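You operate a simulated robot arm through the tools that you are given. There is no shell and no other tool.

You run a simulated robot arm. Do the job below in one go: nothing can be reset, and whatever is moved stays where it is left.

## Task
Set the white slide to M, clamp it and stand the M block in the gap.
Fine: loosen the blue star knob first; tighten it before the block goes in.

It is judged by the outcome, as a careful person would: the job done as asked, and still so three seconds after it is handed in. It fails if anything else is knocked over, pushed out of place, dropped, spilled or broken.

## Robot
A 7-joint arm with a two-finger gripper, fixed in place. Base frame: the origin is at the foot of the arm, x ahead of it, y to its left, z up; the work surface is at about z = 0. Readings come in mm, rad, newtons and seconds.
With the tool pointing down near the work surface it reaches from about 220 to 560 mm from the base axis. Its first joint turns from -2.897 to 2.897 rad. Payload 1.2 kg.
Tool frame: the origin (TCP) lies between the finger pads and is the grasp point; the fingertips stand 22 mm ahead of it; z points along the fingers, y is the line along which they close. The gripper opens to 92 mm; its body begins 65 mm behind the TCP.
Orientation is that of the tool frame in the base frame, as a unit quaternion [w, x, y, z]. With the fingers straight down and closing along the base's y, the tool's x points along the base's -x, its y along +y and its z along -z.

## Interface
- The arm moves only by the tool apply_moves. Its argument "moves" is a list of rows, each an object of numbers (a shift or turn left out is 0, a gripper value left out holds the last): "dx", "dy", "dz": the shift along the tool's x, y, z in mm; "wx", "wy", "wz": the turn, a rotation vector about the tool's x, y, z in rad; "jaw": the finger opening in mm, from 0 to 92. In form: [{"dx": .., "dy": .., "dz": .., "wx": .., "wy": .., "wz": .., "jaw": ..}, ...]. A call has 1 to 20 rows; each row shifts and turns the commanded pose from where the row before left it, along the tool's axes as they then stand. Each row takes 0.2 s and may step no farther than 50 mm and 0.15 rad from the row before; otherwise, or with a gripper value out of range, the whole call is refused. A pose out of reach is approached as far as the arm can. The call stops where the force on the tool passes 60 N (or 10 N more than at its start, if that is more) or the arm is blocked; 0.2 s more then pass. The fingers move at their own pace (about 143.6 mm/s each) and stop on an object; they squeeze with about 26 N. The grip force told is the motor's: it shows also when the fingers shut on nothing. Time passes only in rows, and 0.2 s behind the last, so rows that do not move let the fingers close. It gives the time, the measured TCP pose, the force on the tool (base axes), the opening and the grip force at its end, in the units of the frame above (readings bear some noise), with the torque about the TCP (base axes, N m) and any sound that the robot's microphone picked up.
- Cameras (640 x 400 px; columns grow to the right, rows downward): "scene" is fixed at [220.5, 504.1, 566.1]; the picture's right is [-0.86, -0.51, 0.00], its down [-0.25, 0.43, -0.87] and it looks along [0.44, -0.75, -0.50] (base axes); focal length 346 px, centre (320, 200). "wrist" rides on the gripper at [71, 19, -102] in the tool frame; the picture's right is [-0.26, 0.96, 0.00], its down [-0.75, -0.20, -0.62] and it looks along [-0.60, -0.16, 0.78] (tool axes); focal length 280 px, centre (320, 200). There is no depth. A picture from a camera that has moved, and an enlarged one, comes with that camera's place and axes in the base frame and with its lens. The place of the scene camera against the robot may be out by one fixed shift of up to 12 mm in any direction.
- get_image(camera): a new picture of that camera. No time passes.
- close_up(camera, box): a new picture of the part [left, top, right, bottom] of that camera's present view, enlarged. No time passes.
- close_job(): hands the job in; it is judged then, once.

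Places have to be worked out from the pictures, the camera data and where the tool is seen. Open the gripper and draw the arm clear of the work before you hand the job in, unless the task says otherwise.

The tools are called after "Emit:" as name(argument=value, ...) on one line, values as JSON. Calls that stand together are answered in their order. apply_moves: Moves the arm, as the interface text tells. Its arguments: {"type":"object","properties":{"moves":{"type":"array","items":{"type":"object","properties":{"dx":{"type":"number"},"dy":{"type":"number"},"dz":{"type":"number"},"wx":{"type":"number"},"wy":{"type":"number"},"wz":{"type":"number"},"jaw":{"type":"number"}}}}},"required":["moves"]} The other tools are called the same way: get_image (camera) takes a picture; close_up (camera, box) takes an enlarged picture of a part of a camera's view; close_job () hands the job in.

At the start:

```text
t: 0.0
tool_pos: [417.2, 11.3, 311.3]
tcp_rot: [0.0, 0.0, 1.0, 0.0]
wrist_force: [1.2, -0.5, 0.1]
torque: [0.02, -0.02, 0.01]
finger_gap: 91.7
grip_force: 0.1
```

scene: 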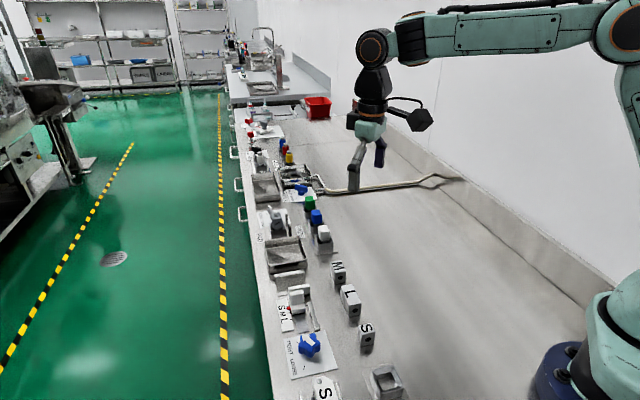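
wrist: 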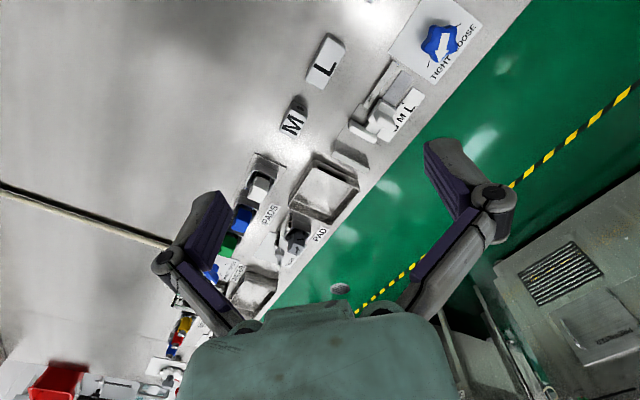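

I'll start by enlarging the areas with the slide, the knob and the blocks, to understand the fixture.

Emit:
close_up(camera="scene", box=[250, 250, 410, 400])

Emit:
close_up(camera="wrist", box=[260, 0, 500, 180])

```text
2.67 times, centred on (330, 325) of scene
camera zoom: at [220.5, 504.1, 566.1], right [-0.86, -0.51, 0.0], down [-0.25, 0.43, -0.87], along [0.44, -0.75, -0.5], focal length 922 px, centre (293, -133)
```

zoom: 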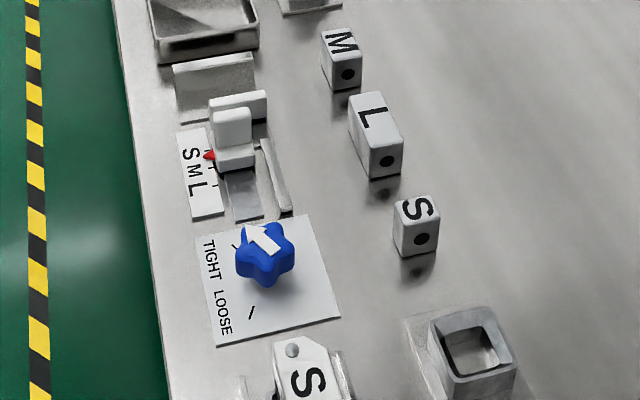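

```text
2.22 times, centred on (380, 90) of wrist
camera zoom: at [345.0, 31.7, 412.0], right [0.26, 0.96, 0.0], down [0.75, -0.2, 0.62], along [0.6, -0.16, -0.78], focal length 623 px, centre (187, 444)
```

zoom: 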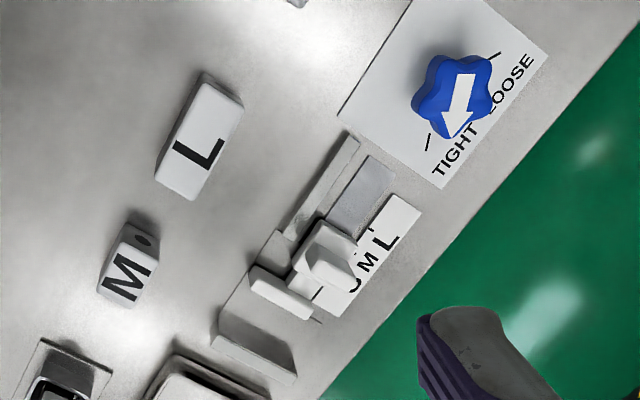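

The knob stands near (437, 152), the slide near (512, 81) and the M block near (490, -43). I'll zoom in further on each before moving.

Emit:
close_up(camera="scene", box=[265, 265, 345, 315])

Emit:
close_up(camera="scene", box=[275, 315, 355, 365])

Emit:
close_up(camera="wrist", box=[330, 60, 442, 130])

Emit:
close_up(camera="wrist", box=[384, 0, 496, 70])

```text
8.00 times, centred on (305, 290) of scene
camera zoom: at [220.5, 504.1, 566.1], right [-0.86, -0.51, 0.0], down [-0.25, 0.43, -0.87], along [0.44, -0.75, -0.5], focal length 2767 px, centre (440, -520)
```

zoom: 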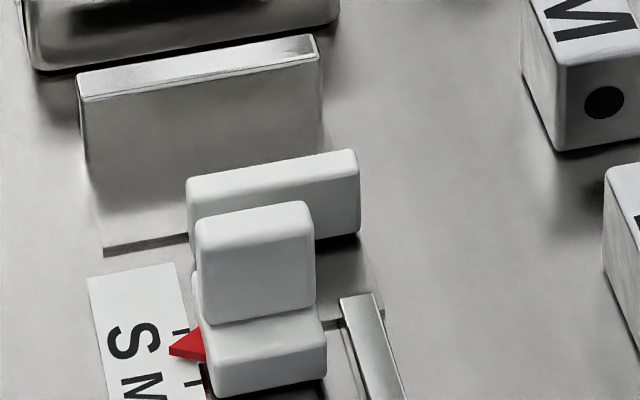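

```text
8.00 times, centred on (315, 340) of scene
camera zoom: at [220.5, 504.1, 566.1], right [-0.86, -0.51, 0.0], down [-0.25, 0.43, -0.87], along [0.44, -0.75, -0.5], focal length 2767 px, centre (360, -920)
```

zoom: 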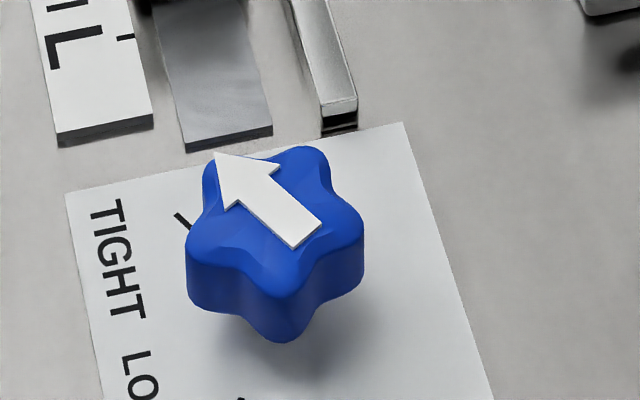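

```text
5.71 times, centred on (386, 95) of wrist
camera zoom: at [345.0, 31.7, 412.0], right [0.26, 0.96, 0.0], down [0.75, -0.2, 0.62], along [0.6, -0.16, -0.78], focal length 1602 px, centre (-57, 800)
```

zoom: 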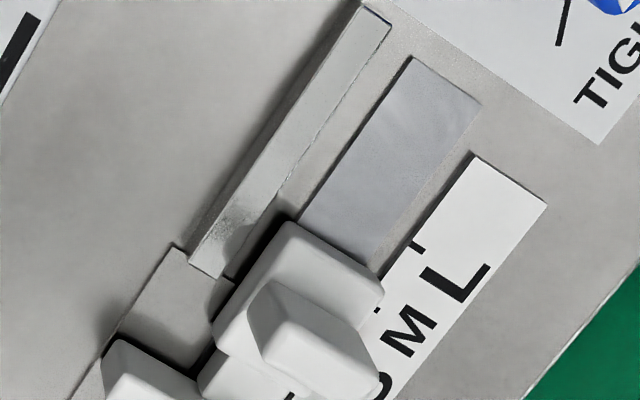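

```text
5.71 times, centred on (440, 35) of wrist
camera zoom: at [345.0, 31.7, 412.0], right [0.26, 0.96, 0.0], down [0.75, -0.2, 0.62], along [0.6, -0.16, -0.78], focal length 1602 px, centre (-366, 1143)
```

zoom: 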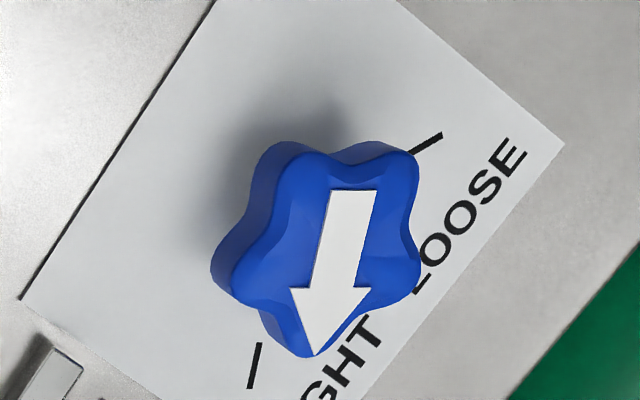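

The arrow on the knob points at TIGHT, and LOOSE is roughly 120° counterclockwise from it as seen from above. I'm bringing the wrist camera lower, near (383, 129, 170), to see the fixture up close.

Emit:
apply_moves(moves=[{"dx": 6.8, "dy": 23.6, "dz": 28.2, "jaw": 92}, {"dx": 6.8, "dy": 23.6, "dz": 28.2}, {"dx": 6.8, "dy": 23.6, "dz": 28.2}, {"dx": 6.8, "dy": 23.6, "dz": 28.2}, {"dx": 6.8, "dy": 23.6, "dz": 28.2}, {}])

Emit:
get_image(camera="wrist")

Emit:
get_image(camera="scene")

```text
t: 1.4
tool_pos: [382.7, 128.8, 170.4]
tcp_rot: [0.0, 0.0, 1.0, 0.0]
wrist_force: [0.1, 0.5, 0.1]
torque: [-0.03, 0.0, 0.01]
finger_gap: 91.9
grip_force: 0.1
```

```text
taken
camera wrist: at [311.3, 149.6, 270.8], right [0.26, 0.96, 0.0], down [0.75, -0.2, 0.62], along [0.6, -0.16, -0.78], focal length 280 px, centre (320, 200)
```

wrist: 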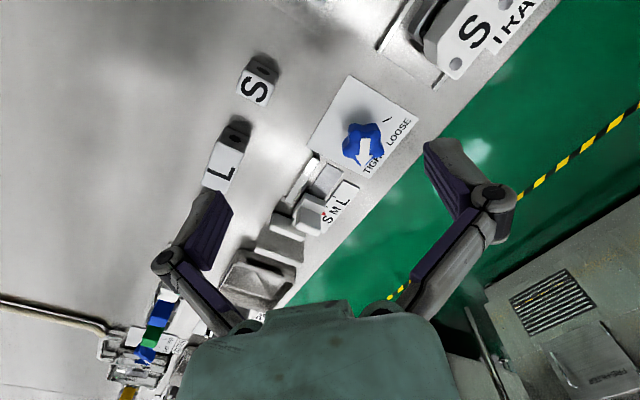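

```text
taken
```

scene: 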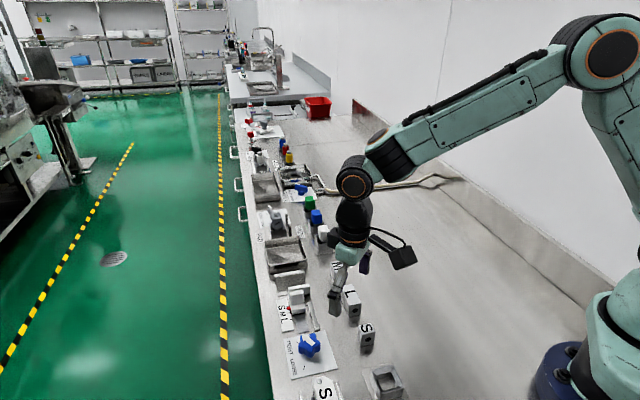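

Emit:
close_up(camera="wrist", box=[230, 140, 374, 230])

Emit:
close_up(camera="wrist", box=[300, 70, 428, 190])

Emit:
close_up(camera="wrist", box=[200, 40, 320, 200])

```text
4.44 times, centred on (302, 185) of wrist
camera zoom: at [311.3, 149.6, 270.8], right [0.26, 0.96, 0.0], down [0.75, -0.2, 0.62], along [0.6, -0.16, -0.78], focal length 1246 px, centre (400, 267)
```

zoom: 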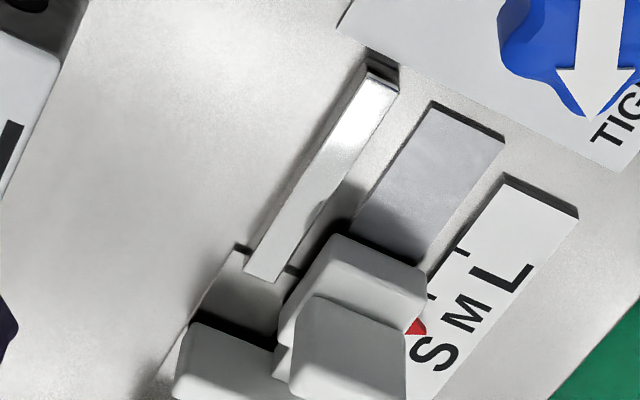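

```text
3.33 times, centred on (364, 130) of wrist
camera zoom: at [311.3, 149.6, 270.8], right [0.26, 0.96, 0.0], down [0.75, -0.2, 0.62], along [0.6, -0.16, -0.78], focal length 935 px, centre (173, 433)
```

zoom: 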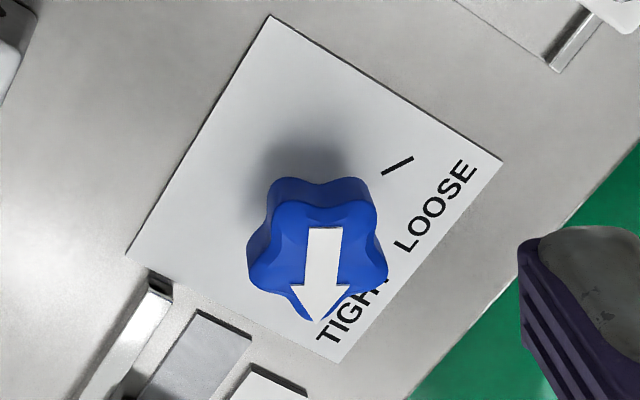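

```text
2.50 times, centred on (260, 120) of wrist
camera zoom: at [311.3, 149.6, 270.8], right [0.26, 0.96, 0.0], down [0.75, -0.2, 0.62], along [0.6, -0.16, -0.78], focal length 701 px, centre (470, 400)
```

zoom: 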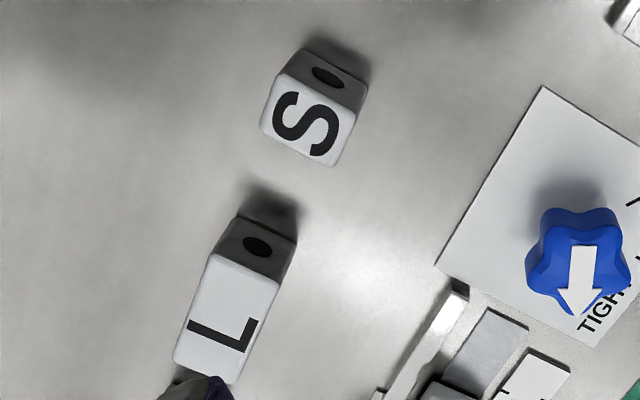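

From two views, the knob's arrow top is at z≈34 and its axis is near (444.5, 157.4). The TIGHT tick lies at about -15° and the LOOSE tick at about +106°. I'll hover above the knob and turn the tool about 68° clockwise, so that a full 120° counterclockwise turn stays in range.

Emit:
apply_moves(moves=[{"dx": -20.6, "dy": 9.53, "dz": 23.5, "jaw": 92}, {"dx": -20.6, "dy": 9.53, "dz": 23.5}, {"dx": -20.6, "dy": 9.53, "dz": 23.4}, {"wz": 0.1484}, {"wz": 0.1484}, {"wz": 0.1484}, {"wz": 0.1484}, {"wz": 0.1484}, {"wz": 0.1484}, {"wz": 0.1484}, {"wz": 0.1484}, {}])

Emit:
get_image(camera="wrist")

Emit:
get_image(camera="scene")

```text
t: 4.0
tool_pos: [443.3, 158.0, 100.9]
tcp_rot: [0.0, 0.56, 0.828, 0.0]
wrist_force: [0.4, -0.6, -0.3]
torque: [0.0, 0.02, 0.01]
finger_gap: 92.1
grip_force: 0.0
```

```text
taken
camera wrist: at [435.3, 231.8, 200.5], right [0.99, 0.12, 0.0], down [0.09, -0.78, 0.63], along [0.07, -0.62, -0.78], focal length 280 px, centre (320, 200)
```

wrist: 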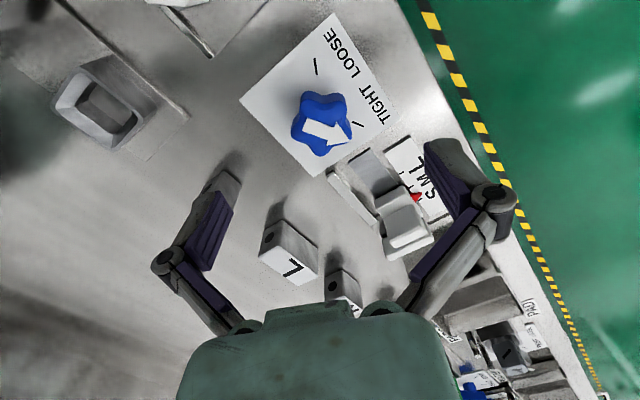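

```text
taken
```

scene: 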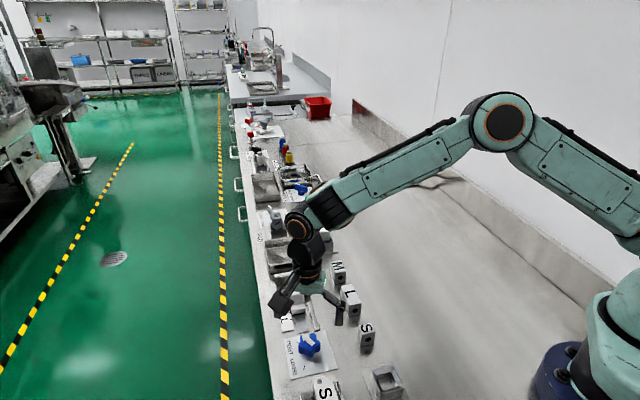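

The turn went through without trouble, and the tool's y axis now stands at about 22°. This angle shows the knob and the scale well, so I'll zoom in on both.

Emit:
close_up(camera="wrist", box=[270, 50, 398, 130])

Emit:
close_up(camera="wrist", box=[320, 100, 464, 190])

Emit:
close_up(camera="wrist", box=[368, 130, 448, 180])

```text
5.00 times, centred on (334, 90) of wrist
camera zoom: at [435.3, 231.8, 200.5], right [0.99, 0.12, 0.0], down [0.09, -0.78, 0.63], along [0.07, -0.62, -0.78], focal length 1402 px, centre (250, 750)
```

zoom: 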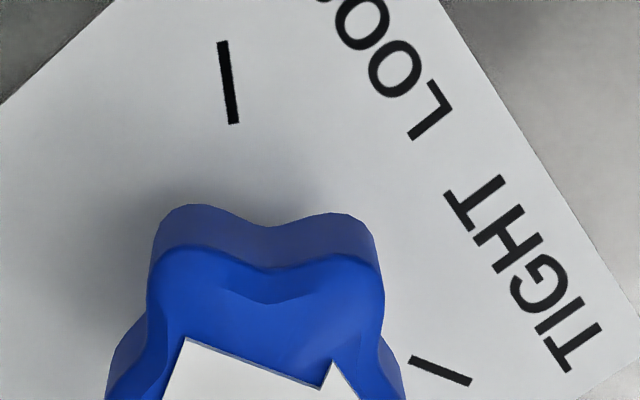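

```text
4.44 times, centred on (392, 145) of wrist
camera zoom: at [435.3, 231.8, 200.5], right [0.99, 0.12, 0.0], down [0.09, -0.78, 0.63], along [0.07, -0.62, -0.78], focal length 1246 px, centre (0, 444)
```

zoom: 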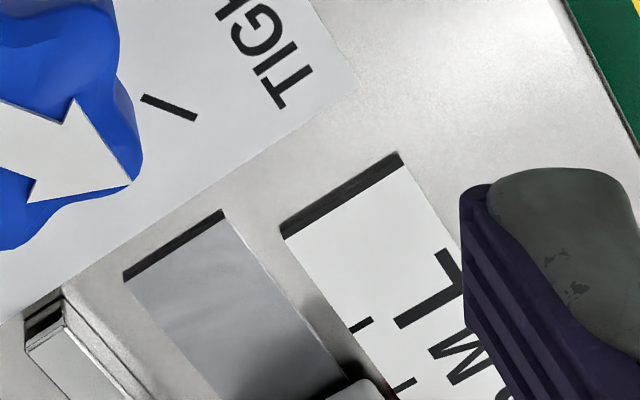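

```text
8.00 times, centred on (408, 155) of wrist
camera zoom: at [435.3, 231.8, 200.5], right [0.99, 0.12, 0.0], down [0.09, -0.78, 0.63], along [0.07, -0.62, -0.78], focal length 2243 px, centre (-384, 560)
```

zoom: 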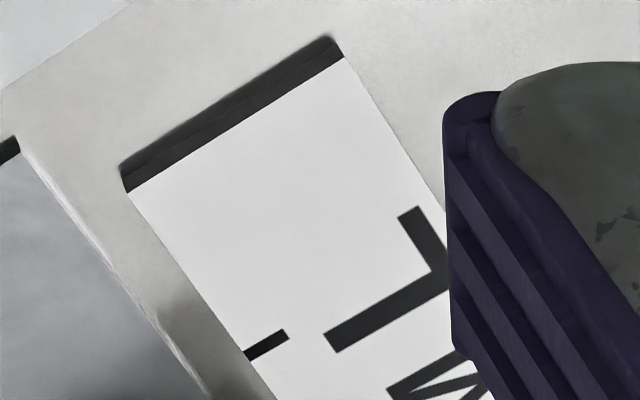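

I'll take one view of the whole knob to refine its axis.

Emit:
close_up(camera="wrist", box=[280, 80, 376, 170])

```text
4.44 times, centred on (328, 125) of wrist
camera zoom: at [435.3, 231.8, 200.5], right [0.99, 0.12, 0.0], down [0.09, -0.78, 0.63], along [0.07, -0.62, -0.78], focal length 1246 px, centre (284, 533)
```

zoom: 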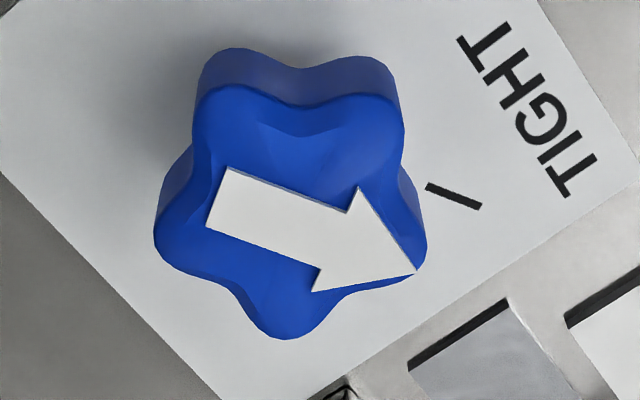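

The star's lobes put the axis at (444.7, 157.8), right under the TCP, and this closing line meets one lobe and the opposite valley. I'll go down to z≈31, leaving the fingertips about 9 mm above the plate, and close on the knob.

Emit:
apply_moves(moves=[{"dz": 30}, {"dz": 25}, {"dz": 14}, {}, {"jaw": 60}, {"jaw": 30}, {"jaw": 10}, {"jaw": 10}, {"jaw": 10}])

Emit:
get_image(camera="wrist")

Emit:
close_up(camera="scene", box=[260, 280, 380, 380])

```text
t: 6.0
tool_pos: [444.7, 157.6, 30.8]
tcp_rot: [0.0, 0.559, 0.829, 0.001]
wrist_force: [2.9, 1.7, 14.7]
torque: [-0.05, 0.02, 0.02]
finger_gap: 38.2
grip_force: 27.7
```

```text
taken
camera wrist: at [435.5, 231.3, 132.2], right [0.99, 0.12, 0.0], down [0.09, -0.78, 0.62], along [0.08, -0.62, -0.78], focal length 280 px, centre (320, 200)
```

wrist: 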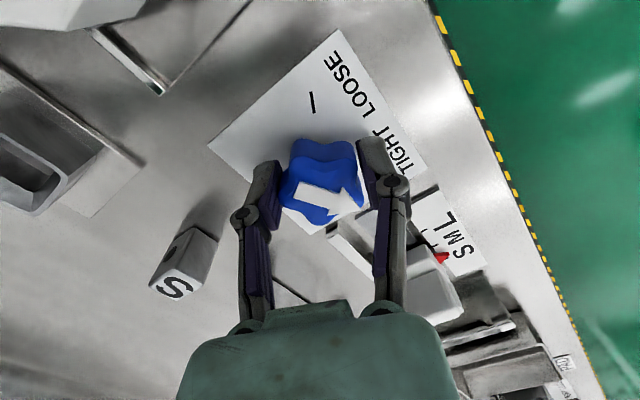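

```text
4.00 times, centred on (320, 330) of scene
camera zoom: at [220.5, 504.1, 566.1], right [-0.86, -0.51, 0.0], down [-0.25, 0.43, -0.87], along [0.44, -0.75, -0.5], focal length 1384 px, centre (320, -320)
```

zoom: 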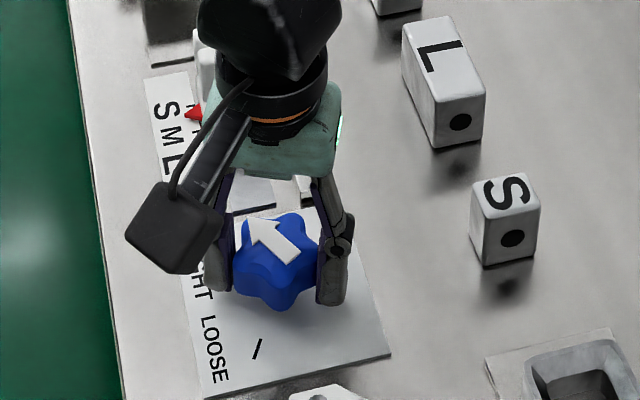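

The fingers hold the knob at a 38 mm gap. I'll begin the counterclockwise turn with a short stretch, to check that the knob follows.

Emit:
apply_moves(moves=[{"wz": -0.1}, {"wz": -0.1}, {"wz": -0.1}, {"wz": -0.1}, {}])

Emit:
close_up(camera="scene", box=[260, 280, 380, 380])

Emit:
close_up(camera="wrist", box=[230, 50, 420, 250])

```text
t: 7.2
tool_pos: [443.7, 157.5, 30.8]
tcp_rot: [0.001, 0.384, 0.923, 0.0]
wrist_force: [-1.1, -5.0, 22.4]
torque: [-0.17, -0.02, 0.02]
finger_gap: 38.3
grip_force: 27.5
```

```text
4.00 times, centred on (320, 330) of scene
camera zoom: at [220.5, 504.1, 566.1], right [-0.86, -0.51, 0.0], down [-0.25, 0.43, -0.87], along [0.44, -0.75, -0.5], focal length 1384 px, centre (320, -320)
```

zoom: 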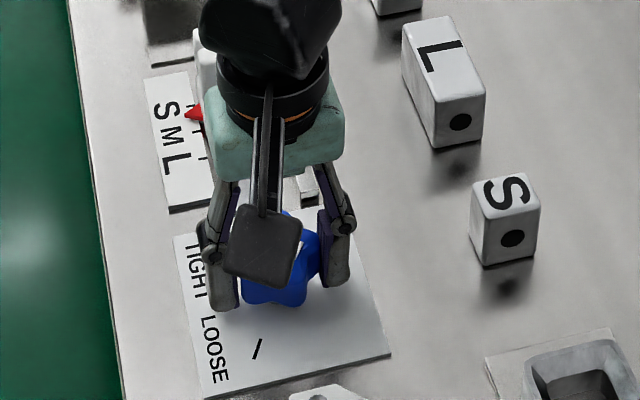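

```text
2.00 times, centred on (325, 150) of wrist
camera zoom: at [407.2, 221.9, 131.7], right [0.87, 0.5, 0.0], down [0.39, -0.68, 0.63], along [0.31, -0.54, -0.78], focal length 561 px, centre (310, 300)
```

zoom: 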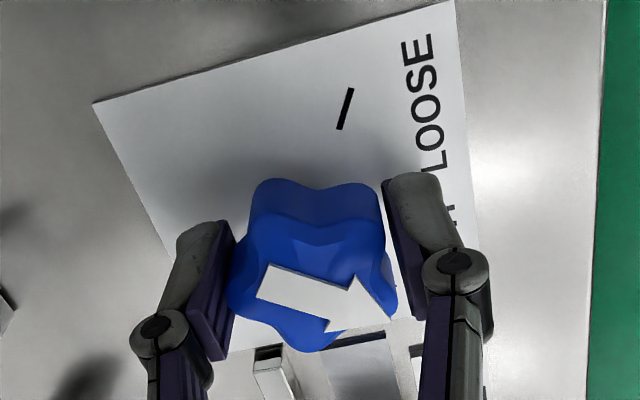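

The knob turns with the fingers. An upward force of about 22 N is building on the tool, so I'll ease up 1 mm and read it again.

Emit:
apply_moves(moves=[{"dz": -1.0}, {}])

```text
t: 7.8
tool_pos: [444.1, 158.2, 30.8]
tcp_rot: [0.0, 0.385, 0.923, -0.001]
wrist_force: [6.4, -4.6, 0.5]
torque: [-0.14, -0.3, 0.0]
finger_gap: 37.9
grip_force: 27.7
```

The vertical force is back to zero, so I'll keep turning counterclockwise.

Emit:
apply_moves(moves=[{"wz": -0.14}, {"wz": -0.14}, {"wz": -0.14}, {"wz": -0.14}, {"wz": -0.14}, {}])

Emit:
get_image(camera="wrist")

```text
t: 9.2
tool_pos: [442.7, 156.6, 31.0]
tcp_rot: [0.0, 0.044, 0.999, -0.003]
wrist_force: [3.5, -21.2, -13.0]
torque: [-0.21, 0.14, -0.05]
finger_gap: 38.3
grip_force: 28.1
```

```text
taken
camera wrist: at [374.3, 182.6, 131.8], right [0.35, 0.94, 0.0], down [0.73, -0.27, 0.62], along [0.58, -0.22, -0.78], focal length 280 px, centre (320, 200)
```

wrist: 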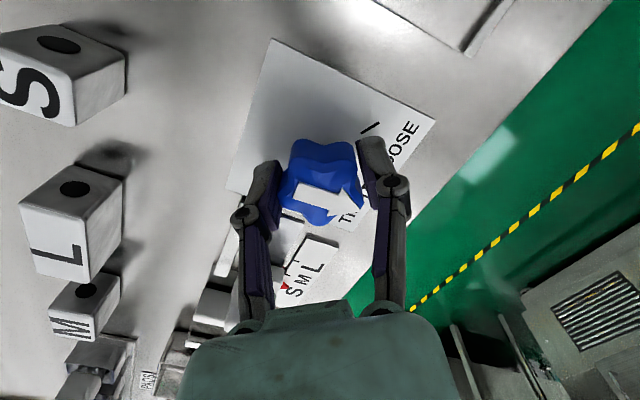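

The knob still follows, at 1.1 rad so far. The sideways force shows that the grip centre sits about 1.4 mm off the knob axis, toward the lobe. I'll correct for that and shift slightly with each turning step so the rotation stays about the axis.

Emit:
apply_moves(moves=[{"dx": -0.3, "dy": -0.9, "dz": 0.5}, {}])

```text
t: 9.8
tool_pos: [443.0, 155.8, 31.1]
tcp_rot: [-0.002, 0.044, 0.999, -0.002]
wrist_force: [-8.8, -21.6, -1.9]
torque: [-0.47, 0.08, -0.05]
finger_gap: 37.8
grip_force: 28.0
```

The sideways force is still about -21 N in y, so I'll move another 1 mm that way and see how it responds.

Emit:
apply_moves(moves=[{"dx": 0.4, "dy": -1.0}, {}])

```text
t: 10.4
tool_pos: [443.3, 155.5, 31.3]
tcp_rot: [-0.001, 0.044, 0.999, 0.0]
wrist_force: [-9.5, -17.7, -3.6]
torque: [-0.38, 0.23, -0.06]
finger_gap: 38.3
grip_force: 28.1
```

Forces stay well below the limit, so I'll go on turning in small stretches and keep watching them.

Emit:
apply_moves(moves=[{"wz": -0.142, "dx": -0.1}, {"wz": -0.142, "dx": -0.1}, {"wz": -0.142, "dx": -0.1}, {}])

Emit:
get_image(camera="wrist")

Emit:
close_up(camera="scene", box=[260, 280, 380, 380])

```text
t: 11.4
tool_pos: [443.1, 155.5, 30.9]
tcp_rot: [-0.001, -0.168, 0.986, -0.001]
wrist_force: [-12.4, -23.2, 3.6]
torque: [-0.56, 0.33, -0.03]
finger_gap: 38.5
grip_force: 27.5
```

```text
taken
camera wrist: at [370.3, 150.7, 131.9], right [-0.07, 1.0, 0.0], down [0.78, 0.06, 0.62], along [0.62, 0.04, -0.78], focal length 280 px, centre (320, 200)
```

wrist: 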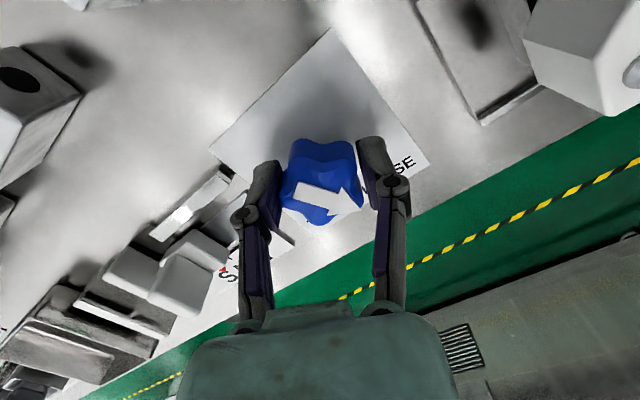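

```text
4.00 times, centred on (320, 330) of scene
camera zoom: at [220.5, 504.1, 566.1], right [-0.86, -0.51, 0.0], down [-0.25, 0.43, -0.87], along [0.44, -0.75, -0.5], focal length 1384 px, centre (320, -320)
```

zoom: 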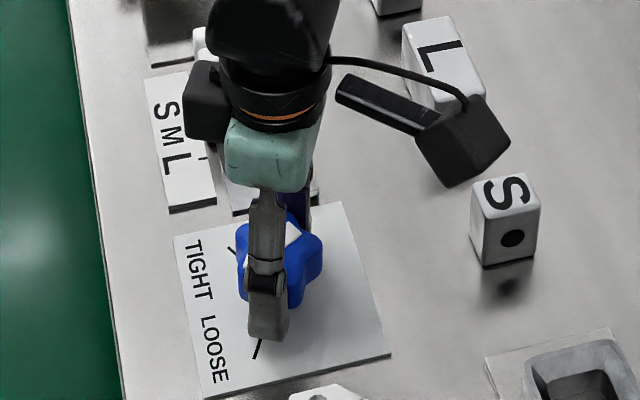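

The force points toward (-x, -y), so the true axis is probably a bit nearer the base than I assumed. I'll move the commanded pose that way before continuing.

Emit:
apply_moves(moves=[{"dx": 1.2, "dy": -0.9}, {}])

```text
t: 12.0
tool_pos: [443.5, 155.4, 31.4]
tcp_rot: [0.001, -0.168, 0.986, 0.0]
wrist_force: [3.3, -15.4, -11.8]
torque: [-0.32, 0.08, -0.07]
finger_gap: 38.0
grip_force: 28.1
```

That relieved the x force. With one more small relief I'll finish the last 0.57 rad.

Emit:
apply_moves(moves=[{"dx": 0.2, "dy": -0.7, "dz": 0.3}, {"wz": -0.142}, {"wz": -0.142}, {}])

```text
t: 13.0
tool_pos: [443.7, 153.1, 30.7]
tcp_rot: [0.002, -0.307, 0.952, -0.001]
wrist_force: [10.3, -8.3, -11.2]
torque: [-0.13, -0.17, -0.03]
finger_gap: 38.2
grip_force: 27.7
```

Emit:
apply_moves(moves=[{"wz": -0.142}, {"wz": -0.142}, {}])

Emit:
get_image(camera="wrist")

Emit:
close_up(camera="scene", box=[260, 280, 380, 380])

```text
t: 13.8
tool_pos: [443.6, 154.4, 30.4]
tcp_rot: [0.001, -0.438, 0.899, -0.001]
wrist_force: [18.2, -5.8, -11.7]
torque: [0.07, -0.28, -0.28]
finger_gap: 38.1
grip_force: 27.9
```

```text
taken
camera wrist: at [384.8, 110.8, 131.7], right [-0.6, 0.8, 0.0], down [0.62, 0.47, 0.63], along [0.5, 0.37, -0.78], focal length 280 px, centre (320, 200)
```

wrist: 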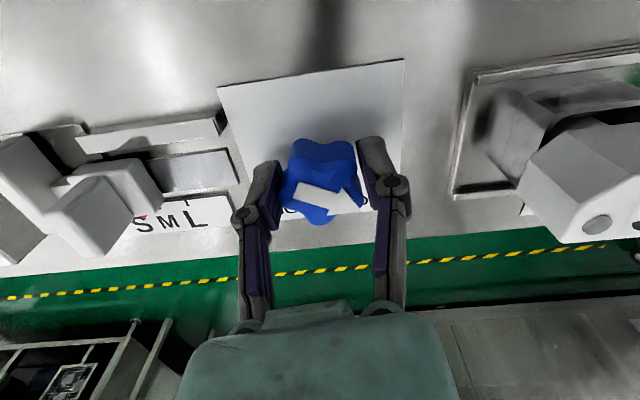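

```text
4.00 times, centred on (320, 330) of scene
camera zoom: at [220.5, 504.1, 566.1], right [-0.86, -0.51, 0.0], down [-0.25, 0.43, -0.87], along [0.44, -0.75, -0.5], focal length 1384 px, centre (320, -320)
```

zoom: 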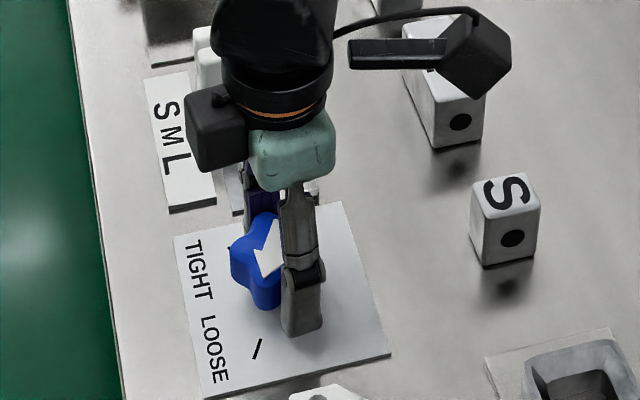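

The tool has turned the full 120°, and the torque has risen, which suggests the stop. I'll open the fingers, lift clear and check the arrow against the LOOSE tick.

Emit:
apply_moves(moves=[{"jaw": 60}, {"jaw": 62}, {"dz": -25}, {"dz": -35}, {"dz": -20}, {}])

Emit:
get_image(camera="wrist")

Emit:
close_up(camera="scene", box=[260, 280, 380, 380])

```text
t: 15.2
tool_pos: [443.3, 154.4, 110.6]
tcp_rot: [0.0, -0.439, 0.898, 0.0]
wrist_force: [-0.5, 0.3, 0.4]
torque: [0.0, 0.03, 0.0]
finger_gap: 62.1
grip_force: 0.1
```

```text
taken
camera wrist: at [383.6, 111.0, 212.1], right [-0.6, 0.8, 0.0], down [0.63, 0.47, 0.62], along [0.5, 0.37, -0.78], focal length 280 px, centre (320, 200)
```

wrist: 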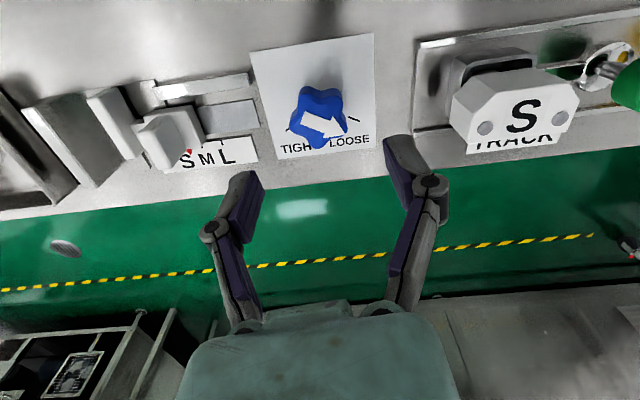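

```text
4.00 times, centred on (320, 330) of scene
camera zoom: at [220.5, 504.1, 566.1], right [-0.86, -0.51, 0.0], down [-0.25, 0.43, -0.87], along [0.44, -0.75, -0.5], focal length 1384 px, centre (320, -320)
```

zoom: 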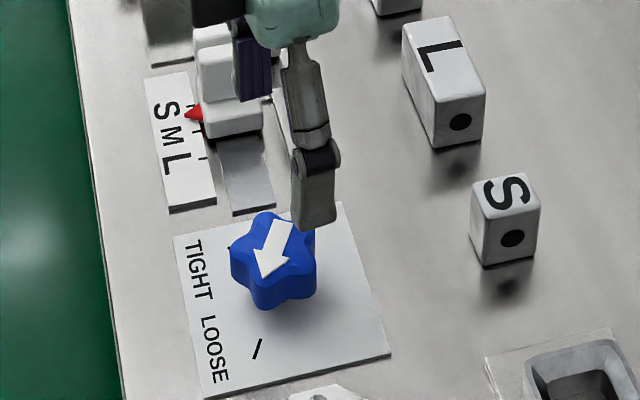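

Emit:
close_up(camera="wrist", box=[260, 70, 388, 160])

Emit:
close_up(camera="wrist", box=[80, 70, 272, 180])

Emit:
close_up(camera="scene", box=[280, 275, 340, 315])

```text
4.44 times, centred on (324, 115) of wrist
camera zoom: at [383.6, 111.0, 212.1], right [-0.6, 0.8, 0.0], down [0.63, 0.47, 0.62], along [0.5, 0.37, -0.78], focal length 1246 px, centre (302, 578)
```

zoom: 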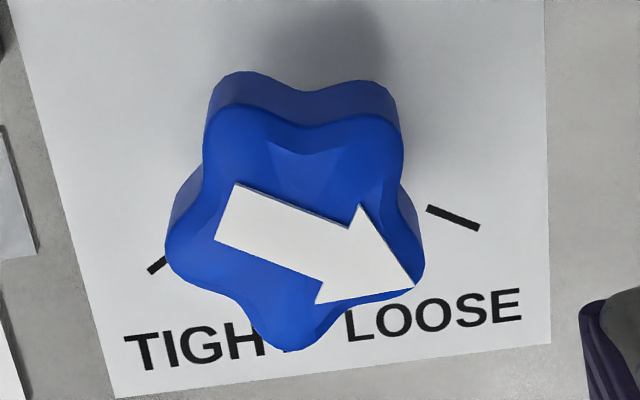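

```text
3.33 times, centred on (176, 125) of wrist
camera zoom: at [383.6, 111.0, 212.1], right [-0.6, 0.8, 0.0], down [0.63, 0.47, 0.62], along [0.5, 0.37, -0.78], focal length 935 px, centre (800, 450)
```

zoom: 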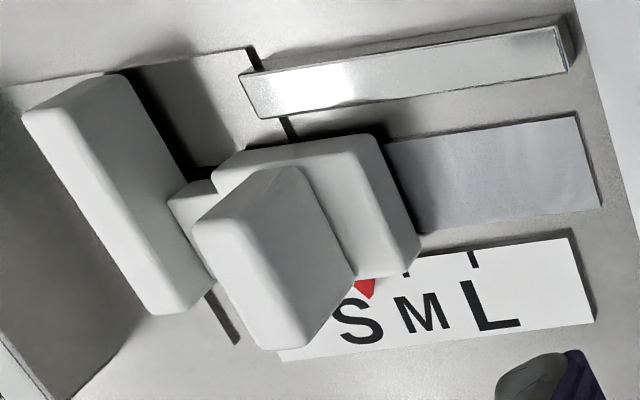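

```text
10.00 times, centred on (310, 295) of scene
camera zoom: at [220.5, 504.1, 566.1], right [-0.86, -0.51, 0.0], down [-0.25, 0.43, -0.87], along [0.44, -0.75, -0.5], focal length 3459 px, centre (420, -750)
```

zoom: 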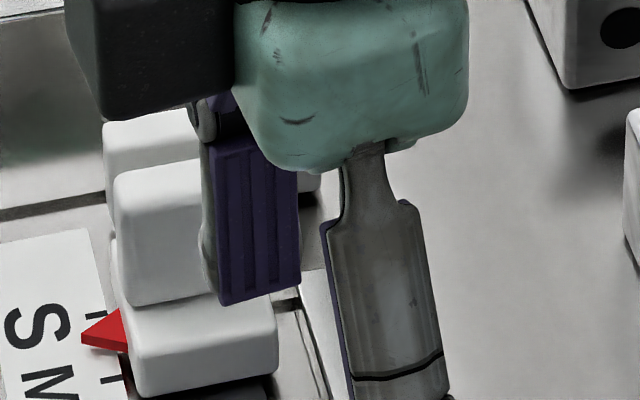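

The arrow now sits on the LOOSE tick exactly as it sat on TIGHT before. Next I'll place the wrist camera on the +y side of the slide, where the pointer and scale aren't hidden by the handle.

Emit:
apply_moves(moves=[{"dx": -20.8, "dy": -22.2, "dz": -5, "jaw": 92}, {"dx": -20.8, "dy": -22.2, "dz": -5}, {"wz": 0.1496}, {"wz": 0.1496}, {"wz": 0.1496}, {"wz": 0.1496}, {"wz": 0.1496}, {"wz": 0.1496}, {"wz": 0.1496}, {"wz": 0.1496}, {"wz": 0.1496}, {"wz": 0.1496}, {"wz": 0.1496}, {"wz": 0.1496}, {"wz": 0.1496}, {"wz": 0.1496}, {}])

Emit:
get_image(camera="wrist")

```text
t: 18.8
tool_pos: [503.4, 159.9, 120.4]
tcp_rot: [0.0, 0.56, 0.828, -0.001]
wrist_force: [1.0, -0.1, -0.3]
torque: [-0.02, -0.01, 0.0]
finger_gap: 91.9
grip_force: 0.1
```

```text
taken
camera wrist: at [495.0, 233.2, 221.6], right [0.99, 0.12, 0.0], down [0.09, -0.78, 0.62], along [0.07, -0.62, -0.78], focal length 280 px, centre (320, 200)
```

wrist: 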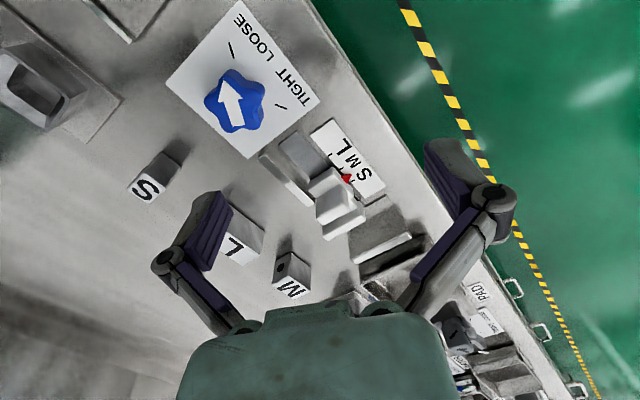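

This view shows the pointer and scale clearly, so I'll zoom in.

Emit:
close_up(camera="wrist", box=[290, 110, 430, 260])

Emit:
close_up(camera="wrist", box=[310, 120, 390, 210])

Emit:
close_up(camera="wrist", box=[190, 50, 300, 150])

```text
2.67 times, centred on (360, 185) of wrist
camera zoom: at [495.0, 233.2, 221.6], right [0.99, 0.12, 0.0], down [0.09, -0.78, 0.62], along [0.07, -0.62, -0.78], focal length 748 px, centre (213, 240)
```

zoom: 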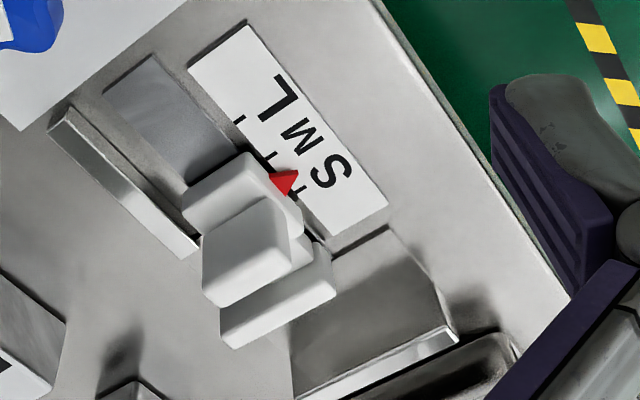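

```text
4.44 times, centred on (350, 165) of wrist
camera zoom: at [495.0, 233.2, 221.6], right [0.99, 0.12, 0.0], down [0.09, -0.78, 0.62], along [0.07, -0.62, -0.78], focal length 1246 px, centre (187, 356)
```

zoom: 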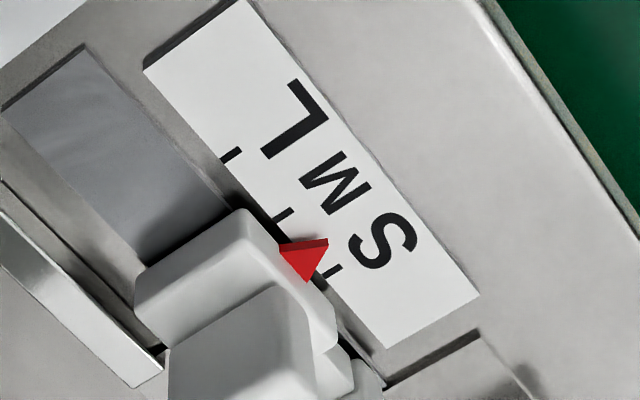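

```text
4.00 times, centred on (245, 100) of wrist
camera zoom: at [495.0, 233.2, 221.6], right [0.99, 0.12, 0.0], down [0.09, -0.78, 0.62], along [0.07, -0.62, -0.78], focal length 1122 px, centre (620, 600)
```

zoom: 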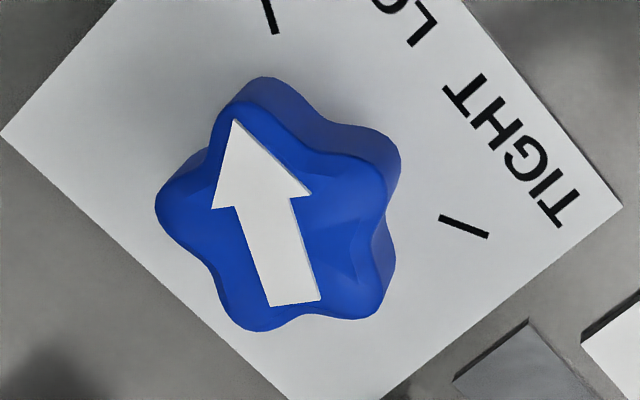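

The pointer is about halfway between S and M, but its height above the scale makes that uncertain from this angle. I'll tilt the tool so the camera looks almost straight down on the pointer, which removes the parallax.

Emit:
apply_moves(moves=[{"dx": -36.4, "dy": -2.2, "dz": 5}, {"dx": -36.4, "dy": -2.2, "dz": 5}, {"dx": -36.4, "dy": -2.2, "dz": 5}, {"wx": -0.0388, "wy": 0.1449}, {"wx": -0.0388, "wy": 0.1449}, {}, {}])

Emit:
get_image(camera="wrist")

```text
t: 20.4
tool_pos: [538.1, 56.3, 105.2]
tcp_rot: [-0.098, 0.552, 0.82, 0.113]
wrist_force: [-0.1, -0.7, -0.5]
torque: [-0.01, -0.04, 0.03]
finger_gap: 92.0
grip_force: 0.0
```

```text
taken
camera wrist: at [533.4, 96.9, 223.4], right [0.99, 0.12, 0.0], down [0.11, -0.92, 0.37], along [0.04, -0.36, -0.93], focal length 280 px, centre (320, 200)
```

wrist: 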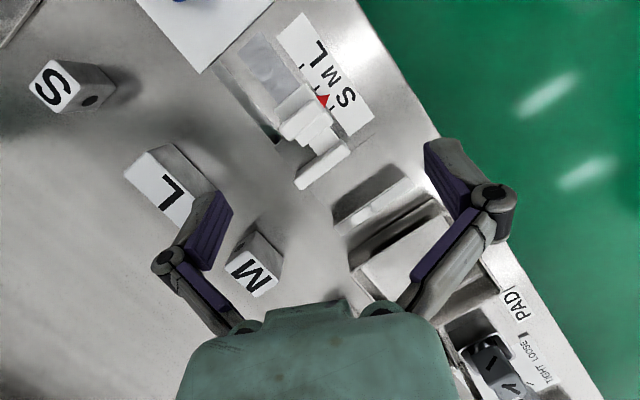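

That is almost a plan view, so I'll zoom in on the pointer and the gap.

Emit:
close_up(camera="wrist", box=[290, 60, 370, 120])

Emit:
close_up(camera="wrist", box=[230, 30, 430, 240])

```text
6.67 times, centred on (330, 90) of wrist
camera zoom: at [533.4, 96.9, 223.4], right [0.99, 0.12, 0.0], down [0.11, -0.92, 0.37], along [0.04, -0.36, -0.93], focal length 1869 px, centre (253, 933)
```

zoom: 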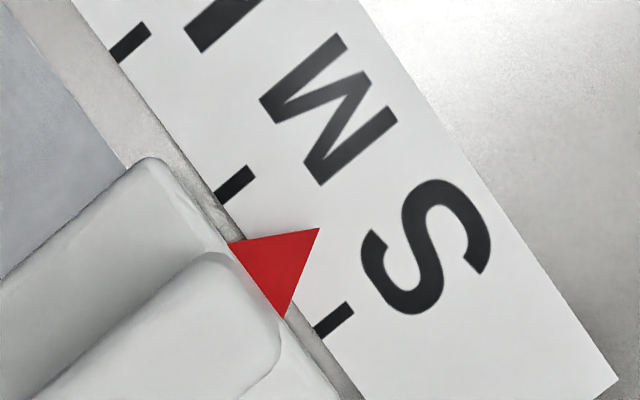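

```text
1.90 times, centred on (330, 135) of wrist
camera zoom: at [533.4, 96.9, 223.4], right [0.99, 0.12, 0.0], down [0.11, -0.92, 0.37], along [0.04, -0.36, -0.93], focal length 534 px, centre (301, 324)
```

zoom: 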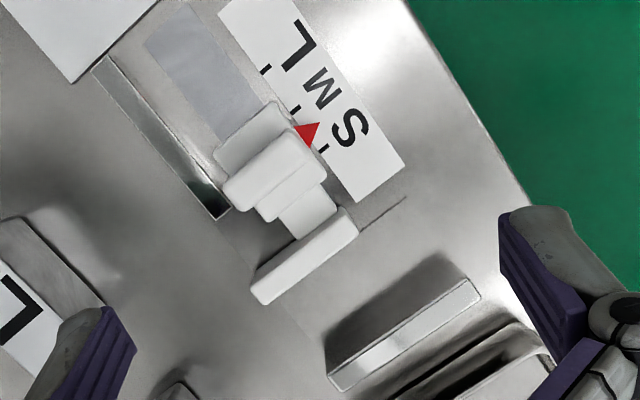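

The pointer lies very close to 50% of the way from M to S, and the ticks are 18 mm apart. The slide must therefore move about 9 mm toward L. Next I'll zoom in on the handle to plan the grip.

Emit:
close_up(camera="wrist", box=[265, 70, 385, 200])

Emit:
close_up(camera="scene", box=[260, 260, 340, 320])

```text
3.08 times, centred on (325, 135) of wrist
camera zoom: at [533.4, 96.9, 223.4], right [0.99, 0.12, 0.0], down [0.11, -0.92, 0.37], along [0.04, -0.36, -0.93], focal length 863 px, centre (305, 400)
```

zoom: 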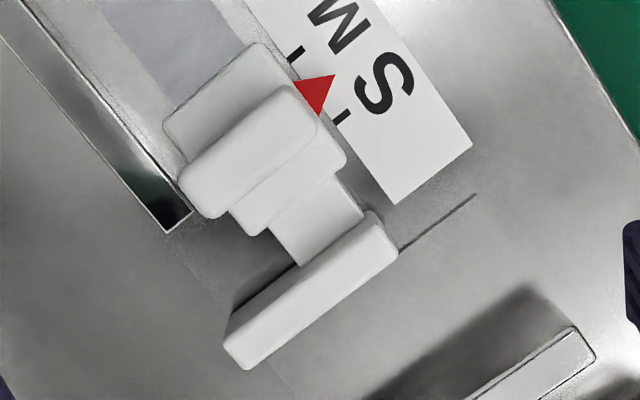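

```text
6.67 times, centred on (300, 290) of scene
camera zoom: at [220.5, 504.1, 566.1], right [-0.86, -0.51, 0.0], down [-0.25, 0.43, -0.87], along [0.44, -0.75, -0.5], focal length 2306 px, centre (453, -400)
```

zoom: 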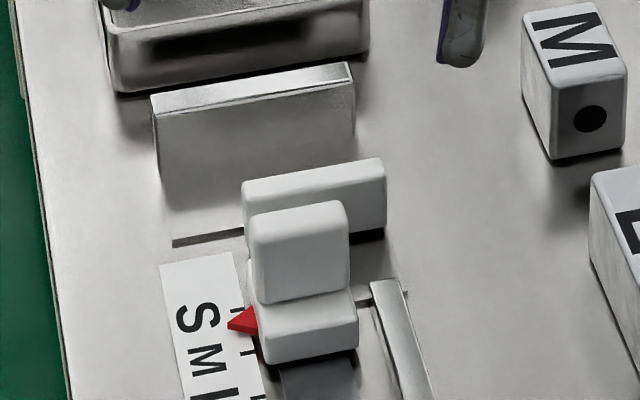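

The handle is a tab about 28 × 10 mm, its top at z≈50, centred near (524.5, 79.3). Before gripping it I'll look at the M block and the gap.

Emit:
close_up(camera="wrist", box=[205, 215, 315, 315])

Emit:
close_up(camera="wrist", box=[290, 120, 430, 250])

Emit:
close_up(camera="scene", box=[310, 255, 370, 305])

```text
4.00 times, centred on (260, 265) of wrist
camera zoom: at [533.4, 96.9, 223.4], right [0.99, 0.12, 0.0], down [0.11, -0.92, 0.37], along [0.04, -0.36, -0.93], focal length 1122 px, centre (560, -60)
```

zoom: 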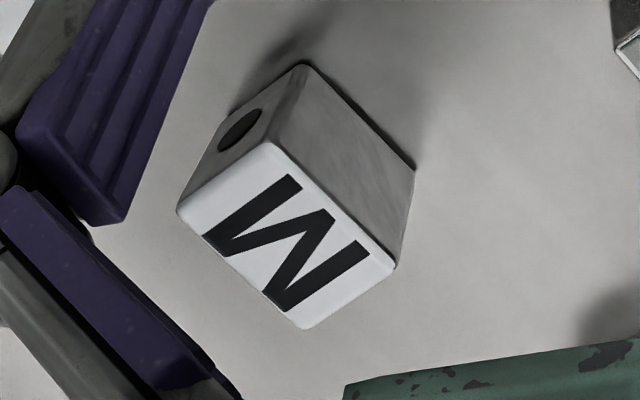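

```text
3.08 times, centred on (360, 185) of wrist
camera zoom: at [533.4, 96.9, 223.4], right [0.99, 0.12, 0.0], down [0.11, -0.92, 0.37], along [0.04, -0.36, -0.93], focal length 863 px, centre (197, 246)
```

zoom: 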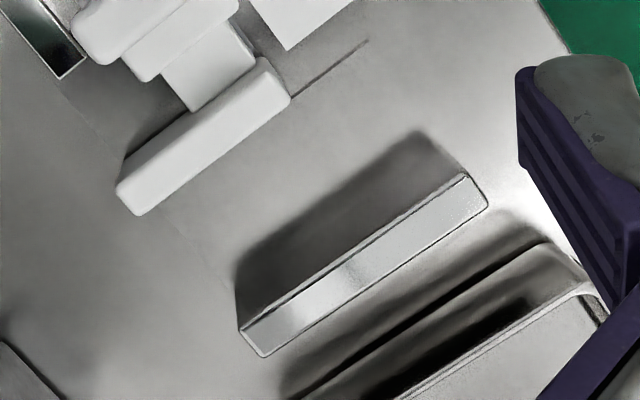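

```text
8.00 times, centred on (340, 280) of scene
camera zoom: at [220.5, 504.1, 566.1], right [-0.86, -0.51, 0.0], down [-0.25, 0.43, -0.87], along [0.44, -0.75, -0.5], focal length 2767 px, centre (160, -440)
```

zoom: 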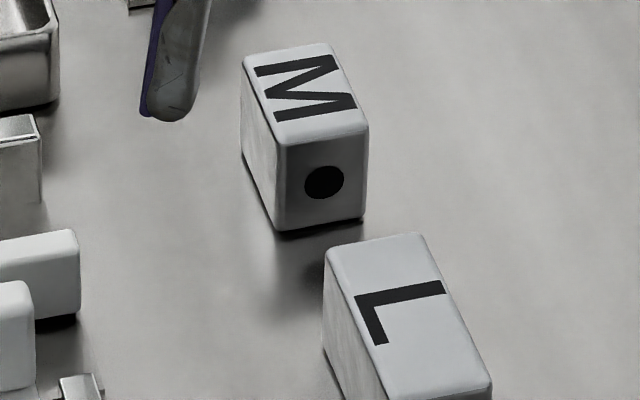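

The M block measures about 38 × 26 × 35 mm and its long side already runs parallel to the slide axis. At M the gap will be about 46 mm, so there is room. Now I'll level the tool, turn it so the fingers close across the slide (45°) and hover above the handle.

Emit:
apply_moves(moves=[{"wx": 0.0388, "wy": -0.1449}, {"wx": 0.0388, "wy": -0.1449}, {"dx": 26.6, "dy": -3.8}, {"wz": -0.1338}, {"wz": -0.1338}, {"wz": -0.1337}, {"jaw": 60}, {}])

Emit:
get_image(camera="wrist")

Emit:
close_up(camera="scene", box=[250, 240, 350, 320])

```text
t: 22.2
tool_pos: [523.9, 79.4, 105.9]
tcp_rot: [0.0, 0.382, 0.924, 0.0]
wrist_force: [-0.5, 1.5, -0.6]
torque: [-0.02, -0.01, 0.03]
finger_gap: 59.9
grip_force: 0.2
```

```text
taken
camera wrist: at [488.2, 143.9, 206.5], right [0.87, 0.5, 0.0], down [0.39, -0.68, 0.62], along [0.31, -0.54, -0.78], focal length 280 px, centre (320, 200)
```

wrist: 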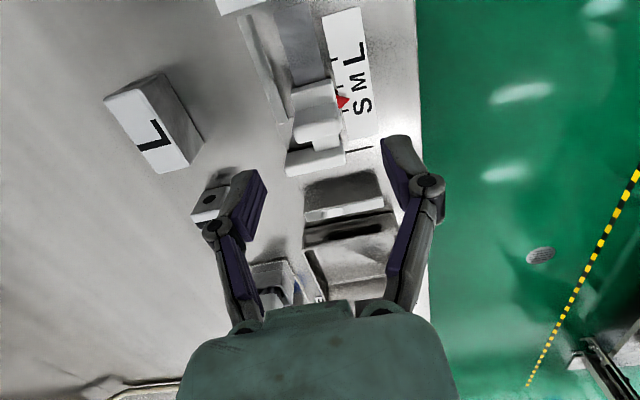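

```text
5.00 times, centred on (300, 280) of scene
camera zoom: at [220.5, 504.1, 566.1], right [-0.86, -0.51, 0.0], down [-0.25, 0.43, -0.87], along [0.44, -0.75, -0.5], focal length 1729 px, centre (420, -200)
```

zoom: 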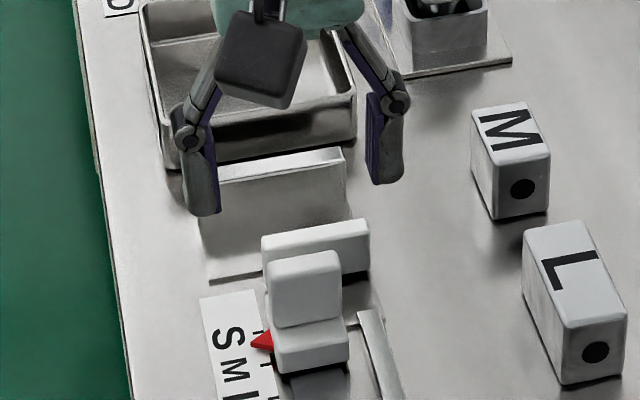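

The tool's y axis is at 45°, aligned with the fixture. I'll check the handle position from this view before going down.

Emit:
close_up(camera="wrist", box=[260, 60, 400, 200])

```text
2.86 times, centred on (330, 130) of wrist
camera zoom: at [488.2, 143.9, 206.5], right [0.87, 0.5, 0.0], down [0.39, -0.68, 0.62], along [0.31, -0.54, -0.78], focal length 801 px, centre (291, 400)
```

zoom: 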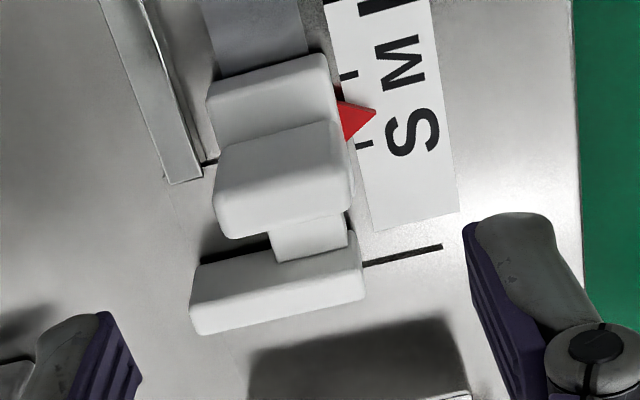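

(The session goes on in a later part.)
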